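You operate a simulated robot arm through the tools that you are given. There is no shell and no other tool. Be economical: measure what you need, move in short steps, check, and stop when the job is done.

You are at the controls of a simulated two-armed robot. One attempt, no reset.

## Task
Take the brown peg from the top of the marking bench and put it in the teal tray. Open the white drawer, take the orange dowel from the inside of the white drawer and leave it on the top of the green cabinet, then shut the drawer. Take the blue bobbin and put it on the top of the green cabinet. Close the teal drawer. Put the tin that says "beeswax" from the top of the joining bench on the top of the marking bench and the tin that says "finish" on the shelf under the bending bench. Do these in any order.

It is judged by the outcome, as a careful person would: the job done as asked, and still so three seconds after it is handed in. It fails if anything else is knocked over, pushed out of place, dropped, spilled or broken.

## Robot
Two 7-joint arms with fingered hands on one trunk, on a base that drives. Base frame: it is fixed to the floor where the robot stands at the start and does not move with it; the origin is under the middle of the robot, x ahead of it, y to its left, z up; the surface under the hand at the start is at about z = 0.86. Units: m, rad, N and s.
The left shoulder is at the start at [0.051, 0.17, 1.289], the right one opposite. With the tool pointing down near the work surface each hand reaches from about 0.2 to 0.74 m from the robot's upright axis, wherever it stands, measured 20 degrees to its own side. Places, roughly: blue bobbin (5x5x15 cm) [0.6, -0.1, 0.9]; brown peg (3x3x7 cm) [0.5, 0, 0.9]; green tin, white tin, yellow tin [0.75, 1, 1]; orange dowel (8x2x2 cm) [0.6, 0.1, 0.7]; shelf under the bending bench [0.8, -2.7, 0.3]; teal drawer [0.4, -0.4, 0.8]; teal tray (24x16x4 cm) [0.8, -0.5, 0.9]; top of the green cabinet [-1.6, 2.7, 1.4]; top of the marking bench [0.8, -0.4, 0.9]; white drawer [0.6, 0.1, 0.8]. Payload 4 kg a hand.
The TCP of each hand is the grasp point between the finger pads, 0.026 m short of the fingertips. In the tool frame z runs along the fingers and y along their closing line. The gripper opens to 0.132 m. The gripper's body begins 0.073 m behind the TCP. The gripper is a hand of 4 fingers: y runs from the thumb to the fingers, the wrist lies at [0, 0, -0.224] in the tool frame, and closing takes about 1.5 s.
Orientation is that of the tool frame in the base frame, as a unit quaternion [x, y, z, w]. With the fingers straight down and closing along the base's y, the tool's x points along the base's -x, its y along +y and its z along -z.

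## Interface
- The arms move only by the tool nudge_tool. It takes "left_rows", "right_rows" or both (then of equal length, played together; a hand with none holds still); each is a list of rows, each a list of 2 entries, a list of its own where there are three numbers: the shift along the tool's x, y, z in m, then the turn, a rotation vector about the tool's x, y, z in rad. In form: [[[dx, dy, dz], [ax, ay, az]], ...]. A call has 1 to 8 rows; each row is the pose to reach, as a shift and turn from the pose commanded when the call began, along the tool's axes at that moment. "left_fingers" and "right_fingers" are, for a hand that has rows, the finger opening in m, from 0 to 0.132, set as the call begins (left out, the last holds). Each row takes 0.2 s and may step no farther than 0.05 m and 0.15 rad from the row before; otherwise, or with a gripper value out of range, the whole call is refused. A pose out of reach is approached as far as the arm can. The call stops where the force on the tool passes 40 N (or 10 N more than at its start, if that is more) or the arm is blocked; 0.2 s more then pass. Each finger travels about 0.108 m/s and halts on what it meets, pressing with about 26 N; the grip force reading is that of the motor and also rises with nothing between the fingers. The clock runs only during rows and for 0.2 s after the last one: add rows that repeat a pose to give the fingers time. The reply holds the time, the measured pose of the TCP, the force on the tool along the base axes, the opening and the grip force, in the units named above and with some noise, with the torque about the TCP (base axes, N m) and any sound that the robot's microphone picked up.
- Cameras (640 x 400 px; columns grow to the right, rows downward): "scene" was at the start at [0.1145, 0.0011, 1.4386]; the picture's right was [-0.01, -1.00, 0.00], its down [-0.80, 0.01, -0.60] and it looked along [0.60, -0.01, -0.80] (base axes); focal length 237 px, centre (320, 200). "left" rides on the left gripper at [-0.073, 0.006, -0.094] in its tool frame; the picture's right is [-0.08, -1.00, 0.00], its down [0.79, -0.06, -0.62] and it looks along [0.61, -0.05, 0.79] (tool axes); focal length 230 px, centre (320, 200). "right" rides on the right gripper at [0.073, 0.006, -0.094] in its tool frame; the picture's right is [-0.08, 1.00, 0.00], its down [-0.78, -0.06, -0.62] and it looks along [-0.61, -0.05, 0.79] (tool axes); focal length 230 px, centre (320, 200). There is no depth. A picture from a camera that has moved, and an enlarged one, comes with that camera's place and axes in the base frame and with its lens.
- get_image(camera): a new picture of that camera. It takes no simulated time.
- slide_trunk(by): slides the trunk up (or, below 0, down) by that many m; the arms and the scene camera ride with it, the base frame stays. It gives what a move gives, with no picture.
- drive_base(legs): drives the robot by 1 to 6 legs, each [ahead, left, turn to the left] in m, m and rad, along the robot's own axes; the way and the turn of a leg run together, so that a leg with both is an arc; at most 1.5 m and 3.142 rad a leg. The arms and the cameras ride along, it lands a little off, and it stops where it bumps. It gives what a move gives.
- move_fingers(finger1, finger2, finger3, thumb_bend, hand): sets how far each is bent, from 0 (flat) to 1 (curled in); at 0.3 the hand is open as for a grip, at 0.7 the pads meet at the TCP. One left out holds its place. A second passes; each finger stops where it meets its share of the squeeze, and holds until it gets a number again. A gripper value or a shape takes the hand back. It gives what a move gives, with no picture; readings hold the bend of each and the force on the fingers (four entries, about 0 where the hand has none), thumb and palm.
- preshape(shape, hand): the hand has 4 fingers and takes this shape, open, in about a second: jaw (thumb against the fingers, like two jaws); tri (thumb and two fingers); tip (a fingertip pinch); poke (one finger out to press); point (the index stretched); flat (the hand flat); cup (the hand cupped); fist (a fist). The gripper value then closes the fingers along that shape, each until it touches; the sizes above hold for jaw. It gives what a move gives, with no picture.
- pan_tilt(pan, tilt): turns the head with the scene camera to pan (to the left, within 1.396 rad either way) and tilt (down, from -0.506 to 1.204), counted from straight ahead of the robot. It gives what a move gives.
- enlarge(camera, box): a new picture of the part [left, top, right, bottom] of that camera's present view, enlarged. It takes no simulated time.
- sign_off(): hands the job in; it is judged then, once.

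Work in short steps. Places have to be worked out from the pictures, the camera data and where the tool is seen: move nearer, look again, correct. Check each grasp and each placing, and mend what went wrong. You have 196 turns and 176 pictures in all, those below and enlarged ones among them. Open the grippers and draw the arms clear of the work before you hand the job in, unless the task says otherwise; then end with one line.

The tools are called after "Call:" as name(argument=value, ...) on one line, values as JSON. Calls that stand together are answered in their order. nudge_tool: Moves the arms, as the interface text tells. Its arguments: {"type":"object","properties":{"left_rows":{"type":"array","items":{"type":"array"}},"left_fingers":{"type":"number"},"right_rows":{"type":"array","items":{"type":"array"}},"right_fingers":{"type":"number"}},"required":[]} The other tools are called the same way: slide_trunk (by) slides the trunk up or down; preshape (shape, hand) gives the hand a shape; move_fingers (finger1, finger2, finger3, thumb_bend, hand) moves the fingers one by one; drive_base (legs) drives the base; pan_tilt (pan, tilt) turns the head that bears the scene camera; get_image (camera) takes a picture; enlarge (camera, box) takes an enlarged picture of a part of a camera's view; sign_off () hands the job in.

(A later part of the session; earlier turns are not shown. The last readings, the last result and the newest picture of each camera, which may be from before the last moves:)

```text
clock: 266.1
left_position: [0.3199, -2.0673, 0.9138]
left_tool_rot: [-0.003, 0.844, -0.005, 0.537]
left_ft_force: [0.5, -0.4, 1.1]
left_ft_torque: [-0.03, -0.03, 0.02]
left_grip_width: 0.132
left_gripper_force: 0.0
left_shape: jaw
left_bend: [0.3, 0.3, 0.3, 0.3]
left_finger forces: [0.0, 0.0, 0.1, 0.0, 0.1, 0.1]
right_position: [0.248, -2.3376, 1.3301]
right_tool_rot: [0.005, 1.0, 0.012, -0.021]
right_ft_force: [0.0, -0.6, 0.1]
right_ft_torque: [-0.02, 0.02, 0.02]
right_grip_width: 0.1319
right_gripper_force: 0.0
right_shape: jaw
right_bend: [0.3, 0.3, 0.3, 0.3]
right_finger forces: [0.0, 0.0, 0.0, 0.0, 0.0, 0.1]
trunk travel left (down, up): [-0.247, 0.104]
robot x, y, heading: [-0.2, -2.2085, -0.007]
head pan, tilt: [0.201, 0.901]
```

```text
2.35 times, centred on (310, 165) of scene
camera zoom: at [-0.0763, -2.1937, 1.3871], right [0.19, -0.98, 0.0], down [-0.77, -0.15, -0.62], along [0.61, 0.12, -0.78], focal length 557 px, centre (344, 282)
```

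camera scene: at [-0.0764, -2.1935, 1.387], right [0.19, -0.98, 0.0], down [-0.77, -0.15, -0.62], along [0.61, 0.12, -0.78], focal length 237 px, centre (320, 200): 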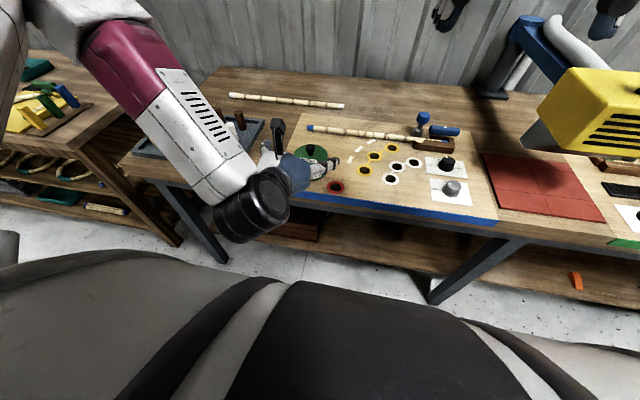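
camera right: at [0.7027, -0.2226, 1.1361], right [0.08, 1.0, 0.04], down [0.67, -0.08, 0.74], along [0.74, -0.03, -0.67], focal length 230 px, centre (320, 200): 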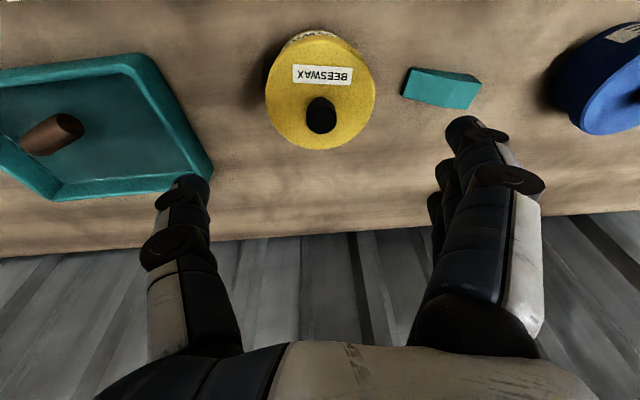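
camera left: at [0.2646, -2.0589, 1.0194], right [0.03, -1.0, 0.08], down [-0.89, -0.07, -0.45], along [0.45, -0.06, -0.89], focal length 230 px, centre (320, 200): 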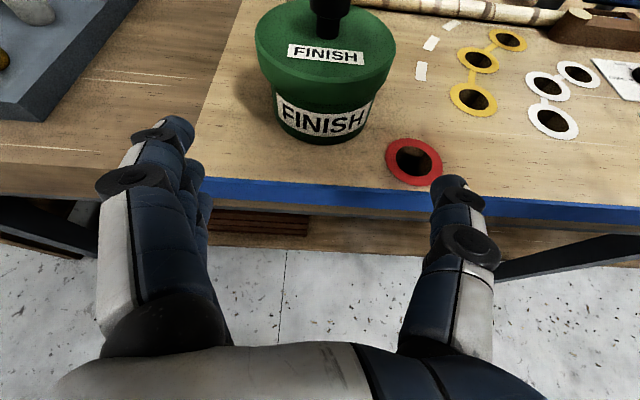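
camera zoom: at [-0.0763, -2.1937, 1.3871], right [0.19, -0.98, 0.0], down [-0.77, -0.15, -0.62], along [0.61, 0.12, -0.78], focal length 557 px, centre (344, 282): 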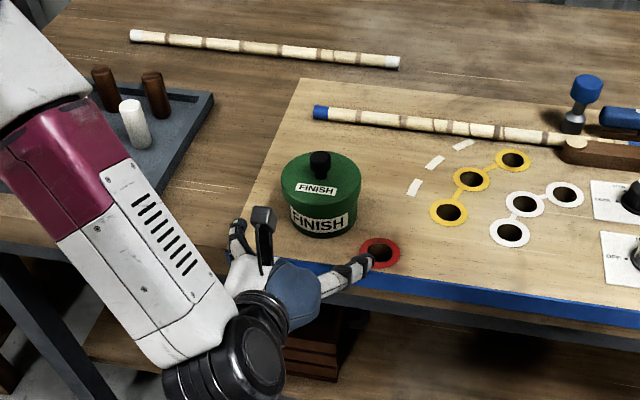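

The tin is centred between thumb and fingers. I advance to x 0.444 around it.

Call:
nudge_tool(left_rows=[[[-0.0169, 0.001, 0.0363], [0, 0, 0]], [[-0.0338, 0.002, 0.0726], [0, 0, 0]], [[-0.0528, 0.002, 0.1134], [0, 0, 0]], [[-0.0528, 0.002, 0.1134], [0, 0, 0]]])

Call:
get_image(camera="left")

```text
clock: 267.1
left_position: [0.4445, -2.0642, 0.9126]
left_tool_rot: [-0.003, 0.843, -0.005, 0.537]
left_ft_force: [0.4, -0.1, 1.0]
left_ft_torque: [0.01, -0.04, -0.04]
left_grip_width: 0.1319
left_gripper_force: 0.1
left_shape: jaw
left_bend: [0.3, 0.3, 0.3, 0.3]
left_finger forces: [0.0, 0.0, 0.0, 0.0, 0.1, 0.0]
right_position: [0.2476, -2.3376, 1.3305]
right_tool_rot: [0.005, 1.0, 0.011, -0.023]
right_ft_force: [0.1, 0.2, 0.3]
right_ft_torque: [0.0, 0.0, 0.01]
right_grip_width: 0.1321
right_gripper_force: 0.0
right_shape: jaw
right_bend: [0.3, 0.3, 0.3, 0.3]
right_finger forces: [0.1, 0.0, 0.0, 0.0, 0.0, 0.0]
trunk travel left (down, up): [-0.247, 0.104]
robot x, y, heading: [-0.2033, -2.207, -0.005]
head pan, tilt: [0.201, 0.901]
```

```text
34 pictures are left
camera left: at [0.3902, -2.0571, 1.0191], right [0.03, -1.0, 0.08], down [-0.89, -0.07, -0.45], along [0.45, -0.06, -0.89], focal length 230 px, centre (320, 200)
```

left: 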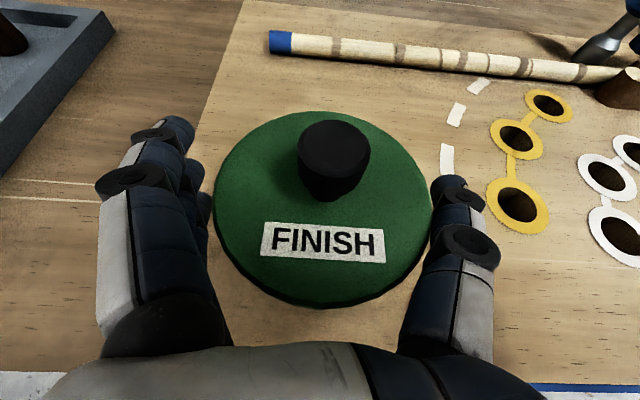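

The tin sits nicely between the fingers. I close and lift slightly to check.

Call:
nudge_tool(left_rows=[[[0, 0, 0], [0, 0, 0]], [[0, 0, 0], [0, 0, 0]], [[0, 0, 0], [0, 0, 0]], [[0, 0, 0], [0, 0, 0]], [[0, 0, 0], [0, 0, 0]]], left_fingers=0.0)

Call:
nudge_tool(left_rows=[[[-0.009, 0, -0.0042], [0, 0, 0]], [[-0.027, 0, -0.0127], [0, 0, 0]], [[-0.063, 0, -0.03], [0, 0, 0]], [[-0.09, 0, -0.042], [0, 0, 0]]])

Call:
get_image(camera="scene")

```text
clock: 268.3
left_position: [0.4449, -2.0635, 0.9129]
left_tool_rot: [-0.004, 0.844, -0.005, 0.537]
left_ft_force: [1.2, -2.6, 1.1]
left_ft_torque: [0.14, -0.05, 0.01]
left_grip_width: 0.0915
left_gripper_force: 25.8
left_shape: jaw
left_bend: [0.71, 0.71, 0.72, 0.61]
left_finger forces: [8.3, 7.8, 7.6, 0.0, 26.6, 0.0]
right_position: [0.2484, -2.3373, 1.3291]
right_tool_rot: [0.005, 1.0, 0.011, -0.022]
right_ft_force: [0.3, 0.0, 0.8]
right_ft_torque: [-0.01, 0.01, 0.0]
right_grip_width: 0.1317
right_gripper_force: 0.1
right_shape: jaw
right_bend: [0.3, 0.3, 0.3, 0.3]
right_finger forces: [0.0, 0.0, 0.0, 0.0, 0.1, 0.0]
trunk travel left (down, up): [-0.247, 0.104]
robot x, y, heading: [-0.1968, -2.2103, -0.011]
head pan, tilt: [0.201, 0.901]
heard: snap
```

```text
clock: 269.3
left_position: [0.4438, -2.0633, 1.0114]
left_tool_rot: [-0.003, 0.844, -0.005, 0.537]
left_ft_force: [0.8, 0.5, -4.2]
left_ft_torque: [0.0, -0.02, -0.01]
left_grip_width: 0.0913
left_gripper_force: 25.8
left_shape: jaw
left_bend: [0.71, 0.71, 0.72, 0.61]
left_finger forces: [8.7, 8.5, 7.4, 0.0, 25.9, 0.0]
right_position: [0.2473, -2.3385, 1.3294]
right_tool_rot: [0.005, 1.0, 0.011, -0.022]
right_ft_force: [0.3, -0.3, -0.2]
right_ft_torque: [0.0, 0.03, 0.01]
right_grip_width: 0.1318
right_gripper_force: 0.0
right_shape: jaw
right_bend: [0.3, 0.3, 0.3, 0.3]
right_finger forces: [0.0, 0.0, 0.0, 0.0, 0.0, 0.0]
trunk travel left (down, up): [-0.247, 0.104]
robot x, y, heading: [-0.2047, -2.2136, -0.004]
head pan, tilt: [0.201, 0.901]
```

```text
33 pictures are left
camera scene: at [-0.0759, -2.1936, 1.387], right [0.19, -0.98, 0.0], down [-0.77, -0.15, -0.62], along [0.61, 0.12, -0.78], focal length 237 px, centre (320, 200)
```

scene: 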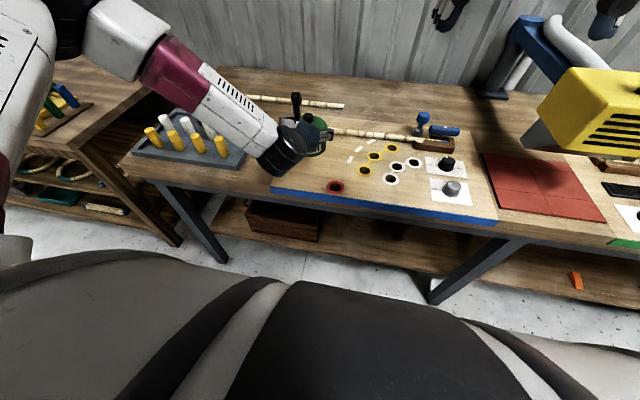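

The tin is held from the side and level. I back away, move right to face the free part of the shelf, and lower the trunk.

Call:
drive_base(legs=[[-0.28, 0, 0], [0, -0.32, 0.004]])

Call:
slide_trunk(by=-0.24)

Call:
pan_tilt(pan=0.0, tilt=0.8)

Call:
get_image(camera="scene")

```text
clock: 274.2
left_position: [0.1623, -2.3755, 1.0105]
left_tool_rot: [-0.005, 0.843, -0.004, 0.537]
left_ft_force: [-0.4, 0.2, -5.3]
left_ft_torque: [0.0, -0.03, 0.04]
left_grip_width: 0.0911
left_gripper_force: 25.9
left_shape: jaw
left_bend: [0.71, 0.71, 0.72, 0.61]
left_finger forces: [8.8, 8.5, 7.4, 0.0, 25.9, 0.0]
right_position: [-0.0332, -2.6516, 1.3298]
right_tool_rot: [0.003, 1.0, 0.011, -0.023]
right_ft_force: [0.4, 0.6, 0.2]
right_ft_torque: [0.04, 0.03, 0.02]
right_grip_width: 0.1318
right_gripper_force: 0.2
right_shape: jaw
right_bend: [0.3, 0.3, 0.3, 0.3]
right_finger forces: [0.0, 0.0, 0.0, 0.0, 0.0, 0.1]
trunk travel left (down, up): [-0.247, 0.104]
robot x, y, heading: [-0.4836, -2.5277, -0.006]
head pan, tilt: [0.201, 0.901]
```

```text
clock: 276.7
left_position: [0.1612, -2.3767, 0.7703]
left_tool_rot: [-0.005, 0.843, -0.004, 0.538]
left_ft_force: [-0.3, 0.8, -3.9]
left_ft_torque: [0.0, 0.0, 0.02]
left_grip_width: 0.0912
left_gripper_force: 25.7
left_shape: jaw
left_bend: [0.71, 0.71, 0.72, 0.61]
left_finger forces: [9.0, 8.4, 7.4, 0.0, 25.8, 0.0]
right_position: [-0.0337, -2.6522, 1.0903]
right_tool_rot: [0.004, 1.0, 0.011, -0.021]
right_ft_force: [-0.4, 1.0, 0.5]
right_ft_torque: [-0.02, 0.01, 0.01]
right_grip_width: 0.132
right_gripper_force: 0.2
right_shape: jaw
right_bend: [0.3, 0.3, 0.3, 0.3]
right_finger forces: [0.0, 0.0, 0.0, 0.0, 0.0, 0.0]
trunk travel left (down, up): [-0.007, 0.344]
robot x, y, heading: [-0.4852, -2.5254, -0.004]
head pan, tilt: [0.201, 0.901]
```

```text
clock: 277.4
left_position: [0.1621, -2.3763, 0.7709]
left_tool_rot: [-0.006, 0.843, -0.003, 0.538]
left_ft_force: [0.0, 0.7, -4.2]
left_ft_torque: [0.01, -0.01, 0.03]
left_grip_width: 0.0915
left_gripper_force: 25.7
left_shape: jaw
left_bend: [0.71, 0.71, 0.72, 0.61]
left_finger forces: [9.0, 8.4, 7.4, 0.1, 25.7, 0.0]
right_position: [-0.0312, -2.6527, 1.0889]
right_tool_rot: [0.003, 1.0, 0.011, -0.023]
right_ft_force: [-0.5, 0.1, 0.6]
right_ft_torque: [-0.01, -0.02, -0.03]
right_grip_width: 0.1322
right_gripper_force: 0.0
right_shape: jaw
right_bend: [0.3, 0.3, 0.3, 0.3]
right_finger forces: [0.1, 0.0, 0.0, 0.0, 0.0, 0.1]
trunk travel left (down, up): [-0.007, 0.344]
robot x, y, heading: [-0.4813, -2.5237, -0.004]
head pan, tilt: [0.0, 0.799]
```

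```text
32 pictures are left
camera scene: at [-0.1384, -2.5248, 1.1266], right [0.0, -1.0, 0.0], down [-0.72, 0.0, -0.7], along [0.7, 0.0, -0.72], focal length 237 px, centre (320, 200)
```

scene: 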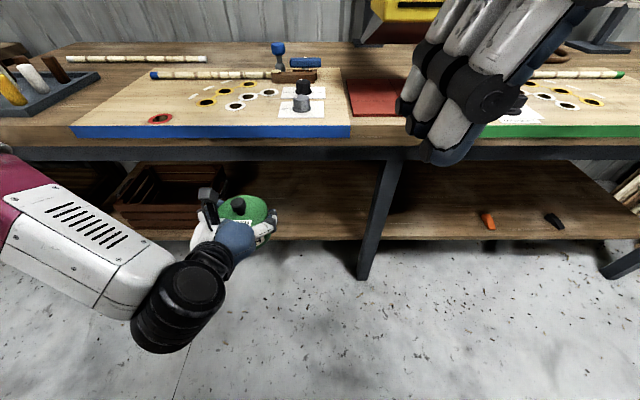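

The grip and orientation held, and the tin is upright. I lower it to about z 0.43 in front of the shelf.

Call:
nudge_tool(left_rows=[[[0.0385, 0, 0.0179], [0, 0, 0]], [[0.077, 0, 0.0359], [0, 0, 0]], [[0.1155, 0, 0.0538], [0, 0, 0]], [[0.154, 0, 0.0717], [0, 0, 0]], [[0.1925, 0, 0.0897], [0, 0, 0]], [[0.231, 0, 0.1076], [0, 0, 0]], [[0.2695, 0, 0.1255], [0, 0, 0]], [[0.308, 0, 0.1435], [0, 0, 0]]])

Call:
get_image(camera="scene")

```text
clock: 279.2
left_position: [0.1621, -2.3813, 0.429]
left_tool_rot: [-0.006, 0.843, -0.004, 0.537]
left_ft_force: [0.4, 0.4, -4.9]
left_ft_torque: [-0.02, -0.02, 0.0]
left_grip_width: 0.091
left_gripper_force: 25.9
left_shape: jaw
left_bend: [0.71, 0.71, 0.72, 0.61]
left_finger forces: [9.2, 8.1, 7.5, 0.1, 25.9, 0.0]
right_position: [-0.0313, -2.6525, 1.0894]
right_tool_rot: [0.003, 1.0, 0.012, -0.022]
right_ft_force: [0.0, -0.4, 0.1]
right_ft_torque: [-0.01, 0.0, -0.04]
right_grip_width: 0.1318
right_gripper_force: 0.0
right_shape: jaw
right_bend: [0.3, 0.3, 0.3, 0.3]
right_finger forces: [0.0, 0.0, 0.0, 0.0, 0.0, 0.0]
trunk travel left (down, up): [-0.007, 0.344]
robot x, y, heading: [-0.4871, -2.5268, -0.003]
head pan, tilt: [0.0, 0.799]
```

```text
31 pictures are left
camera scene: at [-0.1381, -2.5248, 1.1265], right [0.0, -1.0, 0.0], down [-0.72, 0.0, -0.7], along [0.7, 0.0, -0.72], focal length 237 px, centre (320, 200)
```

scene: 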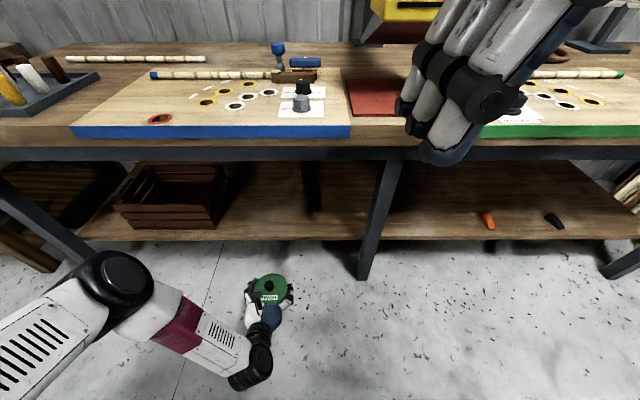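

I take the left camera's view to triangulate the shelf's front edge.

Call:
get_image(camera="left")

```text
30 pictures are left
camera left: at [0.1076, -2.3741, 0.5354], right [0.04, -1.0, 0.08], down [-0.89, -0.07, -0.45], along [0.45, -0.06, -0.89], focal length 230 px, centre (320, 200)
```

left: 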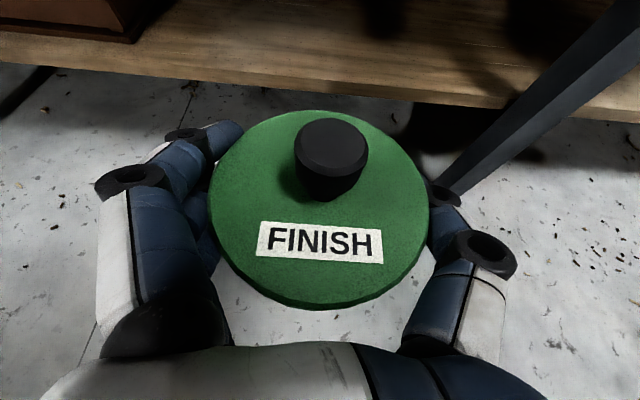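

The shelf edge comes out at x 0.43, z 0.32. I extend the arm forward by 17 cm, still in front of the shelf, keeping the tin's bottom about 4.5 cm above it.

Call:
nudge_tool(left_rows=[[[-0.018, 0, 0.0385], [0, 0, 0]], [[-0.036, 0, 0.077], [0, 0, 0]], [[-0.054, 0, 0.1155], [0, 0, 0]], [[-0.0717, 0, 0.154], [0, 0, 0]], [[-0.0717, 0, 0.154], [0, 0, 0]]])

Call:
get_image(camera="scene")

```text
clock: 280.4
left_position: [0.3328, -2.3792, 0.4296]
left_tool_rot: [-0.006, 0.844, -0.004, 0.536]
left_ft_force: [0.5, 1.0, -4.6]
left_ft_torque: [0.0, -0.03, 0.01]
left_grip_width: 0.0915
left_gripper_force: 25.9
left_shape: jaw
left_bend: [0.71, 0.71, 0.72, 0.61]
left_finger forces: [9.2, 8.1, 7.5, 0.0, 25.7, 0.1]
right_position: [-0.0327, -2.6515, 1.0893]
right_tool_rot: [0.003, 1.0, 0.011, -0.022]
right_ft_force: [-0.1, 0.3, 0.1]
right_ft_torque: [0.02, -0.03, -0.03]
right_grip_width: 0.1317
right_gripper_force: 0.1
right_shape: jaw
right_bend: [0.3, 0.3, 0.3, 0.3]
right_finger forces: [0.0, 0.1, 0.0, 0.0, 0.0, 0.0]
trunk travel left (down, up): [-0.007, 0.344]
robot x, y, heading: [-0.4815, -2.5255, -0.006]
head pan, tilt: [0.0, 0.799]
```

```text
29 pictures are left
camera scene: at [-0.1384, -2.5248, 1.1266], right [0.0, -1.0, 0.0], down [-0.72, 0.0, -0.7], along [0.7, 0.0, -0.72], focal length 237 px, centre (320, 200)
```

scene: 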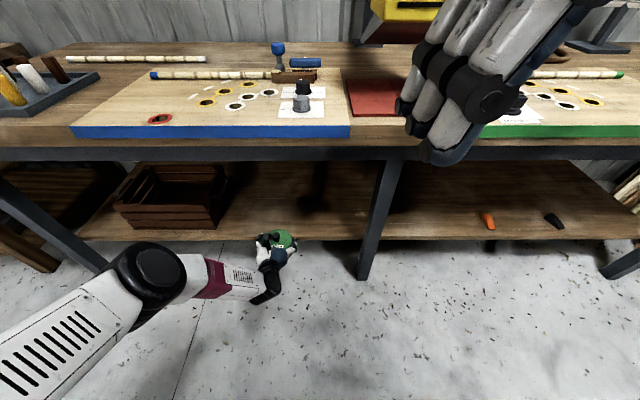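

The elbow is well outside the bench. I drive forward 17.5 cm to bring the tin in over the shelf.

Call:
drive_base(legs=[[0.1, 0, 0.005], [0.075, 0, 0]])

Call:
get_image(camera="scene")

Call:
get_image(camera="left")

```text
clock: 282.2
left_position: [0.5071, -2.3743, 0.4301]
left_tool_rot: [-0.009, 0.844, -0.001, 0.536]
left_ft_force: [0.8, 0.1, -4.3]
left_ft_torque: [-0.02, -0.05, 0.0]
left_grip_width: 0.0913
left_gripper_force: 26.4
left_shape: jaw
left_bend: [0.71, 0.71, 0.72, 0.61]
left_finger forces: [9.3, 8.2, 7.4, 0.1, 25.7, 0.0]
right_position: [0.1439, -2.6511, 1.0893]
right_tool_rot: [-0.001, 1.0, 0.011, -0.023]
right_ft_force: [-0.2, 0.7, -0.5]
right_ft_torque: [-0.01, 0.07, 0.04]
right_grip_width: 0.132
right_gripper_force: 0.1
right_shape: jaw
right_bend: [0.3, 0.3, 0.3, 0.3]
right_finger forces: [0.1, 0.0, 0.0, 0.0, 0.0, 0.0]
trunk travel left (down, up): [-0.007, 0.344]
robot x, y, heading: [-0.3053, -2.5264, 0.003]
head pan, tilt: [0.0, 0.799]
```

```text
28 pictures are left
camera scene: at [0.037, -2.5225, 1.1264], right [0.0, -1.0, 0.0], down [-0.72, 0.0, -0.7], along [0.7, 0.0, -0.72], focal length 237 px, centre (320, 200)
```

scene: 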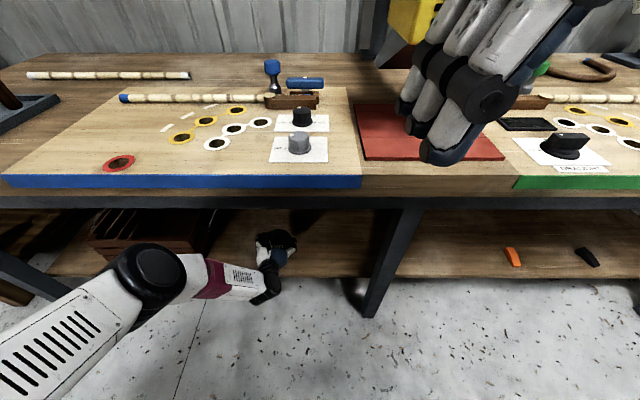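

```text
27 pictures are left
camera left: at [0.4525, -2.368, 0.5359], right [0.04, -1.0, 0.08], down [-0.89, -0.08, -0.45], along [0.45, -0.05, -0.89], focal length 230 px, centre (320, 200)
```

left: 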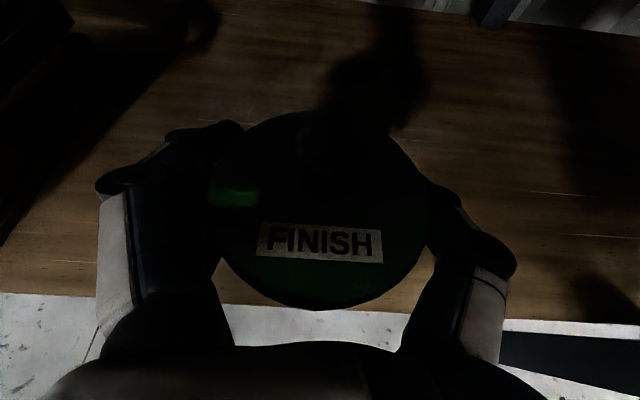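

The tin is over the shelf, but its front edge is only 1 cm beyond the shelf's lip. I extend the arm 4.5 cm further in.

Call:
nudge_tool(left_rows=[[[-0.0095, 0, 0.0204], [0, 0, 0]], [[-0.019, 0, 0.0408], [0, 0, 0]], [[-0.019, 0, 0.0408], [0, 0, 0]]])

Call:
get_image(camera="scene")

```text
clock: 283.0
left_position: [0.5516, -2.374, 0.4286]
left_tool_rot: [-0.008, 0.844, -0.002, 0.537]
left_ft_force: [-0.2, 0.2, -4.9]
left_ft_torque: [-0.01, -0.04, -0.01]
left_grip_width: 0.091
left_gripper_force: 25.9
left_shape: jaw
left_bend: [0.71, 0.71, 0.72, 0.61]
left_finger forces: [9.3, 8.1, 7.4, 0.0, 25.6, 0.0]
right_position: [0.1438, -2.6487, 1.089]
right_tool_rot: [-0.001, 1.0, 0.011, -0.023]
right_ft_force: [0.4, -0.2, 0.0]
right_ft_torque: [-0.03, 0.02, 0.01]
right_grip_width: 0.1318
right_gripper_force: 0.1
right_shape: jaw
right_bend: [0.3, 0.3, 0.3, 0.3]
right_finger forces: [0.1, 0.1, 0.1, 0.0, 0.1, 0.1]
trunk travel left (down, up): [-0.007, 0.344]
robot x, y, heading: [-0.3085, -2.5254, 0.006]
head pan, tilt: [0.0, 0.799]
```

```text
26 pictures are left
camera scene: at [0.0364, -2.5224, 1.1266], right [0.0, -1.0, 0.0], down [-0.72, 0.0, -0.7], along [0.7, 0.0, -0.72], focal length 237 px, centre (320, 200)
```

scene: 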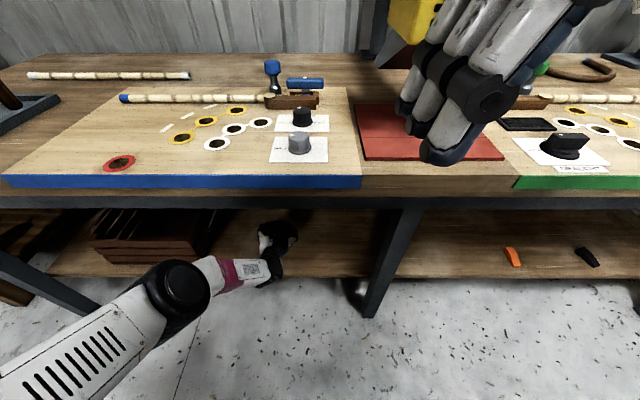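

Good, nothing touched. I lower towards the shelf; contact is expected near z 0.37.

Call:
nudge_tool(left_rows=[[[0.009, 0, 0.0042], [0, 0, 0]], [[0.018, 0, 0.0084], [0, 0, 0]], [[0.027, 0, 0.0127], [0, 0, 0]], [[0.036, 0, 0.0169], [0, 0, 0]], [[0.036, 0, 0.0169], [0, 0, 0]]])

Call:
nudge_tool(left_rows=[[[0.0036, 0, 0.0017], [0, 0, 0]], [[0.0072, 0, 0.0034], [0, 0, 0]], [[0.0109, 0, 0.0051], [0, 0, 0]], [[0.0109, 0, 0.0051], [0, 0, 0]]])

```text
clock: 284.2
left_position: [0.5432, -2.3722, 0.4037]
left_tool_rot: [-0.008, 0.844, -0.002, 0.537]
left_ft_force: [0.0, -0.2, -4.8]
left_ft_torque: [0.02, -0.04, -0.04]
left_grip_width: 0.091
left_gripper_force: 26.7
left_shape: jaw
left_bend: [0.71, 0.71, 0.72, 0.61]
left_finger forces: [9.4, 8.1, 7.4, 0.0, 25.7, 0.0]
left hand out of reach, approached as far as the arm can: row 2, 3, 4, 5
right_position: [0.1433, -2.6489, 1.0892]
right_tool_rot: [0.0, 1.0, 0.012, -0.023]
right_ft_force: [0.3, -0.6, 0.7]
right_ft_torque: [0.02, 0.02, 0.01]
right_grip_width: 0.1321
right_gripper_force: 0.0
right_shape: jaw
right_bend: [0.3, 0.3, 0.3, 0.3]
right_finger forces: [0.0, 0.0, 0.1, 0.0, 0.0, 0.0]
trunk travel left (down, up): [-0.007, 0.344]
robot x, y, heading: [-0.3066, -2.5239, 0.003]
head pan, tilt: [0.0, 0.799]
```

```text
clock: 285.2
left_position: [0.5366, -2.3712, 0.3983]
left_tool_rot: [-0.009, 0.844, -0.001, 0.537]
left_ft_force: [0.1, -0.2, -5.0]
left_ft_torque: [0.01, -0.02, 0.0]
left_grip_width: 0.0912
left_gripper_force: 26.0
left_shape: jaw
left_bend: [0.71, 0.71, 0.72, 0.61]
left_finger forces: [9.4, 8.0, 7.4, 0.0, 25.7, 0.0]
left hand out of reach, approached as far as the arm can: row 1, 2, 3, 4
right_position: [0.1436, -2.6487, 1.088]
right_tool_rot: [0.0, 1.0, 0.011, -0.023]
right_ft_force: [-0.5, 0.2, -0.2]
right_ft_torque: [0.02, -0.05, 0.03]
right_grip_width: 0.1318
right_gripper_force: 0.0
right_shape: jaw
right_bend: [0.3, 0.3, 0.3, 0.3]
right_finger forces: [0.1, 0.1, 0.0, 0.0, 0.1, 0.0]
trunk travel left (down, up): [-0.007, 0.344]
robot x, y, heading: [-0.3062, -2.5248, 0.009]
head pan, tilt: [0.0, 0.799]
```

The arm is at its limit, so I move the base 5 cm closer, the elbow being low and clear, and then lower while drawing in slightly.

Call:
drive_base(legs=[[0.05, 0, -0.005]])

Call:
nudge_tool(left_rows=[[[0.0169, 0, -0.0363], [0, 0, 0]], [[0.026, 0, -0.032], [0, 0, 0]], [[0.033, 0, -0.0288], [0, 0, 0]], [[0.033, 0, -0.0288], [0, 0, 0]]])

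Call:
get_image(camera="scene")

```text
clock: 286.1
left_position: [0.5869, -2.3737, 0.3978]
left_tool_rot: [-0.006, 0.844, -0.003, 0.536]
left_ft_force: [0.5, 0.6, -4.1]
left_ft_torque: [0.03, 0.0, 0.04]
left_grip_width: 0.091
left_gripper_force: 26.1
left_shape: jaw
left_bend: [0.71, 0.71, 0.72, 0.61]
left_finger forces: [9.5, 8.1, 7.4, 0.0, 25.6, 0.1]
right_position: [0.1938, -2.6504, 1.089]
right_tool_rot: [0.002, 1.0, 0.011, -0.023]
right_ft_force: [0.0, 0.1, 0.2]
right_ft_torque: [0.01, 0.0, 0.04]
right_grip_width: 0.132
right_gripper_force: 0.0
right_shape: jaw
right_bend: [0.3, 0.3, 0.3, 0.3]
right_finger forces: [0.1, 0.0, 0.0, 0.1, 0.1, 0.0]
trunk travel left (down, up): [-0.007, 0.344]
robot x, y, heading: [-0.2559, -2.5267, -0.005]
head pan, tilt: [0.0, 0.799]
```

```text
clock: 287.1
left_position: [0.5486, -2.3751, 0.3815]
left_tool_rot: [-0.007, 0.844, -0.003, 0.537]
left_ft_force: [-0.5, -0.4, -0.1]
left_ft_torque: [0.0, 0.03, -0.03]
left_grip_width: 0.0905
left_gripper_force: 26.2
left_shape: jaw
left_bend: [0.71, 0.71, 0.72, 0.61]
left_finger forces: [9.8, 8.2, 7.1, 0.0, 25.9, 0.1]
right_position: [0.1931, -2.6503, 1.0889]
right_tool_rot: [0.003, 1.0, 0.011, -0.023]
right_ft_force: [-0.4, -0.5, -0.5]
right_ft_torque: [0.0, 0.0, -0.02]
right_grip_width: 0.1316
right_gripper_force: 0.0
right_shape: jaw
right_bend: [0.3, 0.3, 0.3, 0.3]
right_finger forces: [0.1, 0.1, 0.0, 0.0, 0.1, 0.0]
trunk travel left (down, up): [-0.007, 0.344]
robot x, y, heading: [-0.2606, -2.5251, 0.0]
head pan, tilt: [0.0, 0.799]
```

```text
25 pictures are left
camera scene: at [0.0862, -2.5238, 1.1266], right [0.0, -1.0, 0.0], down [-0.72, 0.0, -0.7], along [0.7, 0.0, -0.72], focal length 237 px, centre (320, 200)
```

scene: 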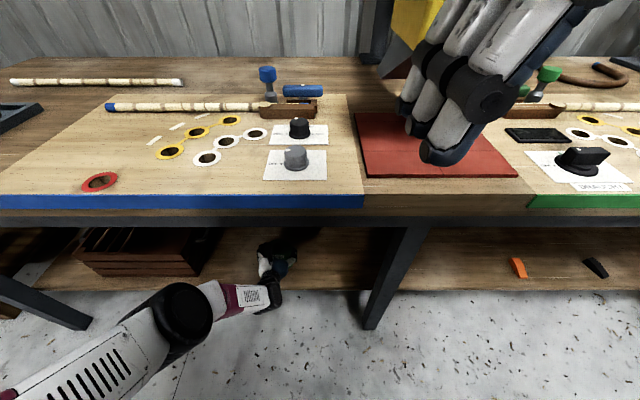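

The weight has come off, so the tin rests on the shelf at z≈0.33. I press 2 mm more to be sure and look.

Call:
nudge_tool(left_rows=[[[0.0018, 0, 0.0008], [0, 0, 0]], [[0.0018, 0, 0.0008], [0, 0, 0]]])

Call:
get_image(camera="left")

Call:
enlarge(camera="scene", box=[200, 200, 340, 320])

```text
clock: 287.7
left_position: [0.5484, -2.3739, 0.3788]
left_tool_rot: [-0.006, 0.843, -0.004, 0.538]
left_ft_force: [-0.1, 0.2, -0.2]
left_ft_torque: [0.0, -0.06, -0.02]
left_grip_width: 0.0905
left_gripper_force: 25.9
left_shape: jaw
left_bend: [0.71, 0.71, 0.72, 0.61]
left_finger forces: [9.9, 8.3, 7.0, 0.1, 25.8, 0.0]
right_position: [0.1941, -2.6501, 1.0896]
right_tool_rot: [0.002, 1.0, 0.011, -0.022]
right_ft_force: [-0.3, -0.1, 0.6]
right_ft_torque: [-0.02, 0.01, -0.01]
right_grip_width: 0.1319
right_gripper_force: 0.0
right_shape: jaw
right_bend: [0.3, 0.3, 0.3, 0.3]
right_finger forces: [0.1, 0.0, 0.1, 0.0, 0.0, 0.0]
trunk travel left (down, up): [-0.007, 0.344]
robot x, y, heading: [-0.2624, -2.5257, -0.001]
head pan, tilt: [0.0, 0.799]
```

```text
24 pictures are left
camera left: at [0.4933, -2.3684, 0.4851], right [0.04, -1.0, 0.08], down [-0.89, -0.07, -0.45], along [0.45, -0.06, -0.89], focal length 230 px, centre (320, 200)
```

left: 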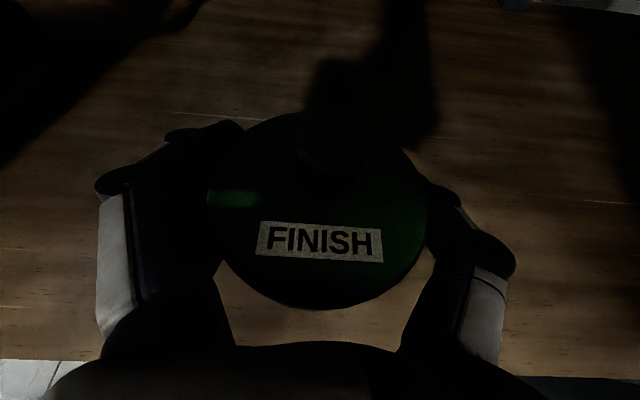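

```text
3.33 times, centred on (270, 260) of scene
camera zoom: at [0.0862, -2.5238, 1.1266], right [0.0, -1.0, 0.0], down [-0.72, 0.0, -0.7], along [0.7, 0.0, -0.72], focal length 789 px, centre (487, 0)
```

zoom: 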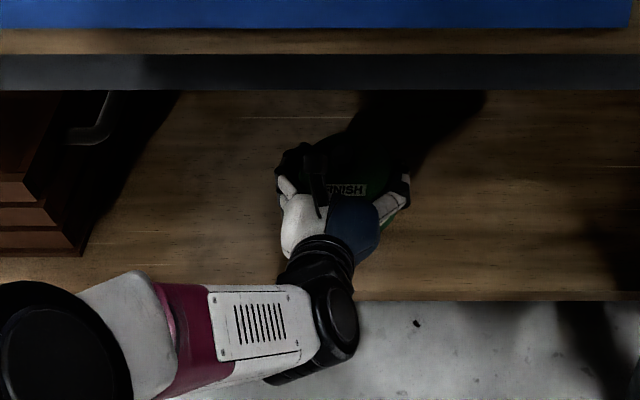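

The contact force is faint. I lower another 3 mm to confirm that it really bears on the shelf.

Call:
nudge_tool(left_rows=[[[0.0014, 0, 0.0006], [0, 0, 0]], [[0.0027, 0, 0.0013], [0, 0, 0]], [[0.0027, 0, 0.0013], [0, 0, 0]]])

```text
clock: 288.5
left_position: [0.5474, -2.3753, 0.3761]
left_tool_rot: [-0.006, 0.843, -0.004, 0.537]
left_ft_force: [0.2, 0.2, -0.5]
left_ft_torque: [0.0, 0.01, 0.01]
left_grip_width: 0.0904
left_gripper_force: 26.5
left_shape: jaw
left_bend: [0.71, 0.71, 0.72, 0.61]
left_finger forces: [9.9, 8.2, 7.1, 0.0, 26.0, 0.1]
right_position: [0.1923, -2.6506, 1.0891]
right_tool_rot: [0.002, 1.0, 0.011, -0.023]
right_ft_force: [0.5, 0.6, -0.1]
right_ft_torque: [-0.01, 0.0, -0.02]
right_grip_width: 0.1318
right_gripper_force: 0.0
right_shape: jaw
right_bend: [0.3, 0.3, 0.3, 0.3]
right_finger forces: [0.0, 0.0, 0.0, 0.1, 0.0, 0.1]
trunk travel left (down, up): [-0.007, 0.344]
robot x, y, heading: [-0.2613, -2.5268, 0.003]
head pan, tilt: [0.0, 0.799]
```

The tin's weight stays off, yet there is no push-back, so the lid may be slightly loose on the body that rests on the shelf. I lower gently until I feel firm contact.

Call:
nudge_tool(left_rows=[[[0.0018, 0, 0.0008], [0, 0, 0]], [[0.0036, 0, 0.0017], [0, 0, 0]], [[0.0054, 0, 0.0025], [0, 0, 0]], [[0.0054, 0, 0.0025], [0, 0, 0]]])

Call:
enlarge(camera="left", box=[190, 90, 450, 330])

```text
clock: 289.5
left_position: [0.5474, -2.375, 0.3706]
left_tool_rot: [-0.006, 0.844, -0.004, 0.537]
left_ft_force: [-0.2, 0.4, -0.3]
left_ft_torque: [0.03, 0.0, -0.02]
left_grip_width: 0.0902
left_gripper_force: 25.9
left_shape: jaw
left_bend: [0.71, 0.71, 0.72, 0.61]
left_finger forces: [9.9, 8.3, 7.1, 0.0, 25.7, 0.1]
right_position: [0.1914, -2.652, 1.0886]
right_tool_rot: [0.002, 1.0, 0.012, -0.022]
right_ft_force: [0.3, 0.6, -0.7]
right_ft_torque: [0.02, 0.0, 0.01]
right_grip_width: 0.1319
right_gripper_force: 0.0
right_shape: jaw
right_bend: [0.3, 0.3, 0.3, 0.3]
right_finger forces: [0.1, 0.0, 0.0, 0.1, 0.0, 0.0]
trunk travel left (down, up): [-0.007, 0.344]
robot x, y, heading: [-0.2571, -2.5258, -0.003]
head pan, tilt: [0.0, 0.799]
```

```text
1.67 times, centred on (320, 210) of left
camera zoom: at [0.4928, -2.3682, 0.4766], right [0.04, -1.0, 0.08], down [-0.89, -0.07, -0.45], along [0.45, -0.06, -0.89], focal length 384 px, centre (320, 183)
```

zoom: 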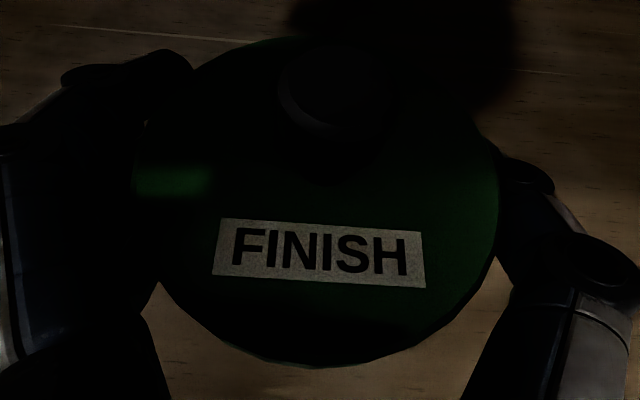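

Still no contact. By triangulation the shelf is at 0.32, so it should come right about now; I go on in small steps.

Call:
nudge_tool(left_rows=[[[0.0018, 0, 0.0008], [0, 0, 0]], [[0.0036, 0, 0.0017], [0, 0, 0]], [[0.0054, 0, 0.0025], [0, 0, 0]], [[0.0072, 0, 0.0034], [0, 0, 0]], [[0.0072, 0, 0.0034], [0, 0, 0]]])

```text
clock: 290.7
left_position: [0.5466, -2.3732, 0.3646]
left_tool_rot: [-0.006, 0.844, -0.003, 0.537]
left_ft_force: [-1.0, 0.1, -1.3]
left_ft_torque: [0.04, 0.03, 0.02]
left_grip_width: 0.0903
left_gripper_force: 25.7
left_shape: jaw
left_bend: [0.71, 0.71, 0.72, 0.61]
left_finger forces: [9.8, 8.3, 7.0, 0.0, 25.7, 0.0]
right_position: [0.1934, -2.6517, 1.0891]
right_tool_rot: [0.002, 1.0, 0.011, -0.023]
right_ft_force: [-0.1, 0.0, 0.1]
right_ft_torque: [0.01, 0.0, 0.03]
right_grip_width: 0.132
right_gripper_force: 0.0
right_shape: jaw
right_bend: [0.3, 0.3, 0.3, 0.3]
right_finger forces: [0.0, 0.0, 0.0, 0.0, 0.1, 0.0]
trunk travel left (down, up): [-0.007, 0.344]
robot x, y, heading: [-0.257, -2.5256, -0.001]
head pan, tilt: [0.0, 0.799]
```

I look closely at the tin from the scene camera to see where its body is.

Call:
enlarge(camera="scene", box=[240, 225, 310, 285])

```text
6.67 times, centred on (275, 255) of scene
camera zoom: at [0.0862, -2.5238, 1.1266], right [0.0, -1.0, 0.0], down [-0.72, 0.0, -0.7], along [0.7, 0.0, -0.72], focal length 1577 px, centre (620, -167)
```

zoom: 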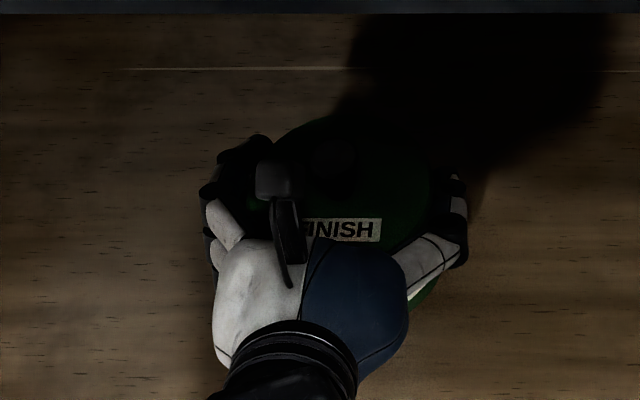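

The body is visible beneath the lid. I test by raising 1.5 cm to see whether the weight returns.

Call:
nudge_tool(left_rows=[[[-0.0045, 0, -0.0021], [0, 0, 0]], [[-0.009, 0, -0.0042], [0, 0, 0]], [[-0.0136, 0, -0.0063], [0, 0, 0]], [[-0.0136, 0, -0.0063], [0, 0, 0]]])

Call:
enlarge(camera="scene", box=[240, 225, 310, 285])

```text
clock: 291.7
left_position: [0.5467, -2.374, 0.3775]
left_tool_rot: [-0.006, 0.844, -0.003, 0.537]
left_ft_force: [-0.1, -0.4, -1.0]
left_ft_torque: [-0.01, -0.01, 0.02]
left_grip_width: 0.0902
left_gripper_force: 25.7
left_shape: jaw
left_bend: [0.71, 0.71, 0.72, 0.61]
left_finger forces: [9.9, 8.1, 7.1, 0.1, 25.6, 0.0]
right_position: [0.1925, -2.6504, 1.0891]
right_tool_rot: [0.002, 1.0, 0.011, -0.022]
right_ft_force: [0.8, 1.2, 0.3]
right_ft_torque: [0.01, -0.01, 0.0]
right_grip_width: 0.1318
right_gripper_force: 0.1
right_shape: jaw
right_bend: [0.3, 0.3, 0.3, 0.3]
right_finger forces: [0.0, 0.1, 0.0, 0.1, 0.1, 0.0]
trunk travel left (down, up): [-0.007, 0.344]
robot x, y, heading: [-0.2578, -2.5244, -0.001]
head pan, tilt: [0.0, 0.799]
```

```text
6.67 times, centred on (275, 255) of scene
camera zoom: at [0.0863, -2.5238, 1.1266], right [0.0, -1.0, 0.0], down [-0.72, 0.0, -0.7], along [0.7, 0.0, -0.72], focal length 1577 px, centre (620, -167)
```

zoom: 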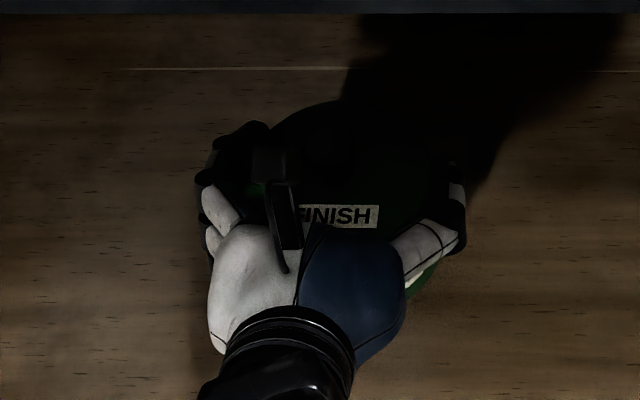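

The weight did not return, so I am holding only the lid and the body stands on the shelf. I raise the lid 6 cm and pull back to look.

Call:
nudge_tool(left_rows=[[[-0.018, 0, -0.0084], [0, 0, 0]], [[-0.036, 0, -0.0169], [0, 0, 0]], [[-0.054, 0, -0.0253], [0, 0, 0]], [[-0.0371, 0, -0.0616], [0, 0, 0]], [[-0.0202, 0, -0.0979], [0, 0, 0]], [[-0.0033, 0, -0.134], [0, 0, 0]]])

Call:
get_image(camera="left")

Call:
enlarge(camera="scene", box=[210, 215, 340, 305])

```text
clock: 293.1
left_position: [0.4268, -2.3765, 0.4387]
left_tool_rot: [-0.007, 0.843, -0.003, 0.537]
left_ft_force: [0.4, -0.5, -4.4]
left_ft_torque: [0.03, -0.05, 0.0]
left_grip_width: 0.0904
left_gripper_force: 25.8
left_shape: jaw
left_bend: [0.71, 0.71, 0.72, 0.61]
left_finger forces: [9.8, 8.2, 6.7, 0.0, 25.3, 0.0]
right_position: [0.1925, -2.6505, 1.0899]
right_tool_rot: [0.001, 1.0, 0.012, -0.022]
right_ft_force: [-0.1, 0.6, -0.4]
right_ft_torque: [-0.01, -0.01, -0.01]
right_grip_width: 0.132
right_gripper_force: 0.0
right_shape: jaw
right_bend: [0.3, 0.3, 0.3, 0.3]
right_finger forces: [0.0, 0.0, 0.0, 0.0, 0.0, 0.0]
trunk travel left (down, up): [-0.007, 0.344]
robot x, y, heading: [-0.2568, -2.5248, -0.005]
head pan, tilt: [0.0, 0.799]
```

```text
19 pictures are left
camera left: at [0.3727, -2.3694, 0.5445], right [0.04, -1.0, 0.08], down [-0.89, -0.07, -0.45], along [0.45, -0.05, -0.89], focal length 230 px, centre (320, 200)
```

left: 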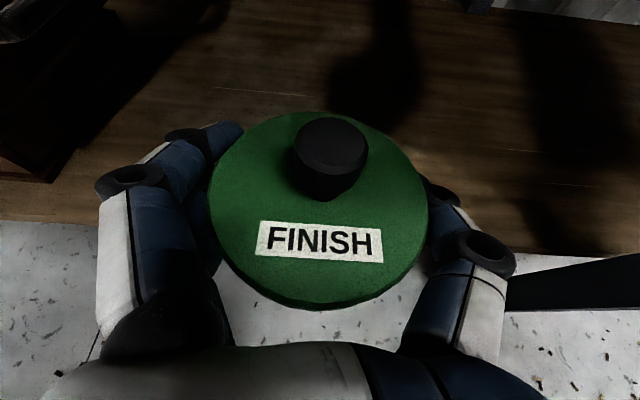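

```text
4.44 times, centred on (275, 260) of scene
camera zoom: at [0.0862, -2.5238, 1.1266], right [0.0, -1.0, 0.0], down [-0.72, 0.0, -0.7], along [0.7, 0.0, -0.72], focal length 1052 px, centre (520, -67)
```

zoom: 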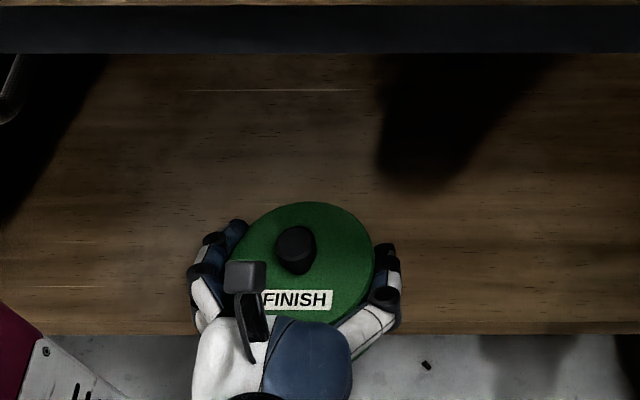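

The weight is back: body and lid came up together, so the lid just has some play on the body. I bring the tin in over the shelf again, then lower it until the lid seats firmly before releasing.

Call:
nudge_tool(left_rows=[[[-0.0172, 0, 0.0369], [0, 0, 0]], [[-0.0343, 0, 0.0738], [0, 0, 0]], [[-0.0515, 0, 0.1107], [0, 0, 0]], [[-0.0352, 0, 0.1183], [0, 0, 0]], [[-0.0189, 0, 0.1259], [0, 0, 0]], [[-0.0026, 0, 0.1335], [0, 0, 0]], [[0.0084, 0, 0.1386], [0, 0, 0]], [[0.0138, 0, 0.1411], [0, 0, 0]]])

Call:
nudge_tool(left_rows=[[[0.0018, 0, 0.0008], [0, 0, 0]], [[0.0036, 0, 0.0017], [0, 0, 0]], [[0.0054, 0, 0.0025], [0, 0, 0]], [[0.0072, 0, 0.0034], [0, 0, 0]], [[0.0072, 0, 0.0034], [0, 0, 0]]])

```text
clock: 294.9
left_position: [0.5462, -2.374, 0.3676]
left_tool_rot: [-0.007, 0.844, -0.003, 0.536]
left_ft_force: [-0.1, -0.2, -5.1]
left_ft_torque: [0.0, 0.01, 0.0]
left_grip_width: 0.0903
left_gripper_force: 26.3
left_shape: jaw
left_bend: [0.71, 0.71, 0.72, 0.61]
left_finger forces: [10.0, 8.1, 6.6, 0.1, 25.2, 0.0]
left hand out of reach, approached as far as the arm can: row 8
right_position: [0.1922, -2.6516, 1.0893]
right_tool_rot: [0.002, 1.0, 0.011, -0.023]
right_ft_force: [0.8, -0.8, 0.7]
right_ft_torque: [0.01, 0.0, 0.01]
right_grip_width: 0.1317
right_gripper_force: 0.0
right_shape: jaw
right_bend: [0.3, 0.3, 0.3, 0.3]
right_finger forces: [0.0, 0.1, 0.1, 0.1, 0.0, 0.1]
trunk travel left (down, up): [-0.007, 0.344]
robot x, y, heading: [-0.2581, -2.5258, -0.004]
head pan, tilt: [0.0, 0.799]
```

```text
clock: 296.1
left_position: [0.5469, -2.3743, 0.3663]
left_tool_rot: [-0.006, 0.844, -0.003, 0.536]
left_ft_force: [-0.2, -0.4, -4.1]
left_ft_torque: [0.0, 0.0, -0.02]
left_grip_width: 0.0903
left_gripper_force: 25.7
left_shape: jaw
left_bend: [0.71, 0.71, 0.72, 0.61]
left_finger forces: [10.1, 8.0, 6.7, 0.1, 25.1, 0.0]
left hand out of reach, approached as far as the arm can: row 3, 4, 5
right_position: [0.1932, -2.6508, 1.0887]
right_tool_rot: [0.002, 1.0, 0.011, -0.023]
right_ft_force: [0.1, 0.5, 0.3]
right_ft_torque: [0.0, 0.0, 0.0]
right_grip_width: 0.1317
right_gripper_force: 0.0
right_shape: jaw
right_bend: [0.3, 0.3, 0.3, 0.3]
right_finger forces: [0.0, 0.0, 0.1, 0.0, 0.0, 0.0]
trunk travel left (down, up): [-0.007, 0.344]
robot x, y, heading: [-0.2618, -2.5258, 0.0]
head pan, tilt: [0.0, 0.799]
```

It is hanging again with the lid seated and has not touched yet; the arm is at its limit. I draw back 2.5 cm, as there is room, and lower further.

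Call:
nudge_tool(left_rows=[[[0.0106, 0, -0.0227], [0, 0, 0]], [[0.0133, 0, -0.0214], [0, 0, 0]], [[0.016, 0, -0.0202], [0, 0, 0]], [[0.0187, 0, -0.0189], [0, 0, 0]], [[0.0187, 0, -0.0189], [0, 0, 0]]])

```text
clock: 297.3
left_position: [0.5225, -2.3755, 0.3559]
left_tool_rot: [-0.007, 0.843, -0.003, 0.537]
left_ft_force: [0.0, -0.1, -4.2]
left_ft_torque: [0.0, -0.01, 0.0]
left_grip_width: 0.0903
left_gripper_force: 25.9
left_shape: jaw
left_bend: [0.71, 0.71, 0.72, 0.61]
left_finger forces: [9.8, 8.0, 6.7, 0.0, 25.1, 0.0]
right_position: [0.1933, -2.6509, 1.0896]
right_tool_rot: [0.002, 1.0, 0.011, -0.022]
right_ft_force: [-0.1, 0.9, -0.7]
right_ft_torque: [-0.01, 0.02, -0.05]
right_grip_width: 0.1318
right_gripper_force: 0.0
right_shape: jaw
right_bend: [0.3, 0.3, 0.3, 0.3]
right_finger forces: [0.1, 0.0, 0.0, 0.0, 0.1, 0.0]
trunk travel left (down, up): [-0.007, 0.344]
robot x, y, heading: [-0.2567, -2.5261, 0.0]
head pan, tilt: [0.0, 0.799]
```

Still hanging, so I lower on in small steps.

Call:
nudge_tool(left_rows=[[[0.0027, 0, 0.0013], [0, 0, 0]], [[0.0054, 0, 0.0025], [0, 0, 0]], [[0.0082, 0, 0.0038], [0, 0, 0]], [[0.0109, 0, 0.0051], [0, 0, 0]], [[0.0109, 0, 0.0051], [0, 0, 0]]])

Call:
get_image(camera="left")

```text
clock: 298.5
left_position: [0.5193, -2.3761, 0.3459]
left_tool_rot: [-0.007, 0.843, -0.003, 0.537]
left_ft_force: [-0.2, 0.6, -2.5]
left_ft_torque: [0.1, -0.04, -0.03]
left_grip_width: 0.0899
left_gripper_force: 25.6
left_shape: jaw
left_bend: [0.71, 0.71, 0.72, 0.61]
left_finger forces: [9.5, 8.0, 7.4, 0.0, 25.6, 0.0]
left hand out of reach, approached as far as the arm can: row 4
right_position: [0.1935, -2.6513, 1.0898]
right_tool_rot: [0.002, 1.0, 0.011, -0.022]
right_ft_force: [-0.3, -0.5, -0.3]
right_ft_torque: [0.01, -0.01, -0.01]
right_grip_width: 0.132
right_gripper_force: 0.1
right_shape: jaw
right_bend: [0.3, 0.3, 0.3, 0.3]
right_finger forces: [0.0, 0.0, 0.1, 0.0, 0.0, 0.1]
trunk travel left (down, up): [-0.007, 0.344]
robot x, y, heading: [-0.2562, -2.5248, -0.003]
head pan, tilt: [0.0, 0.799]
```

```text
17 pictures are left
camera left: at [0.4656, -2.3688, 0.4531], right [0.04, -1.0, 0.08], down [-0.89, -0.07, -0.45], along [0.45, -0.06, -0.89], focal length 230 px, centre (320, 200)
```

left: 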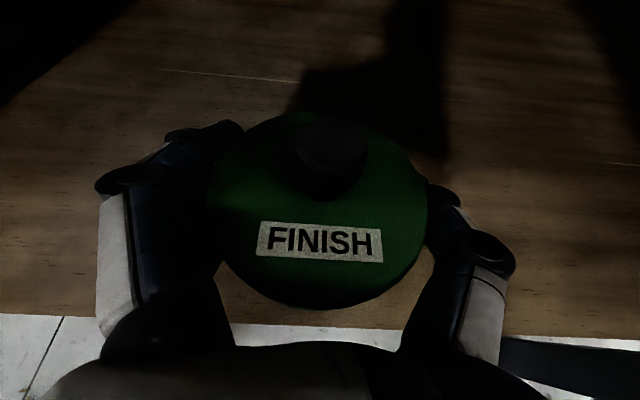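

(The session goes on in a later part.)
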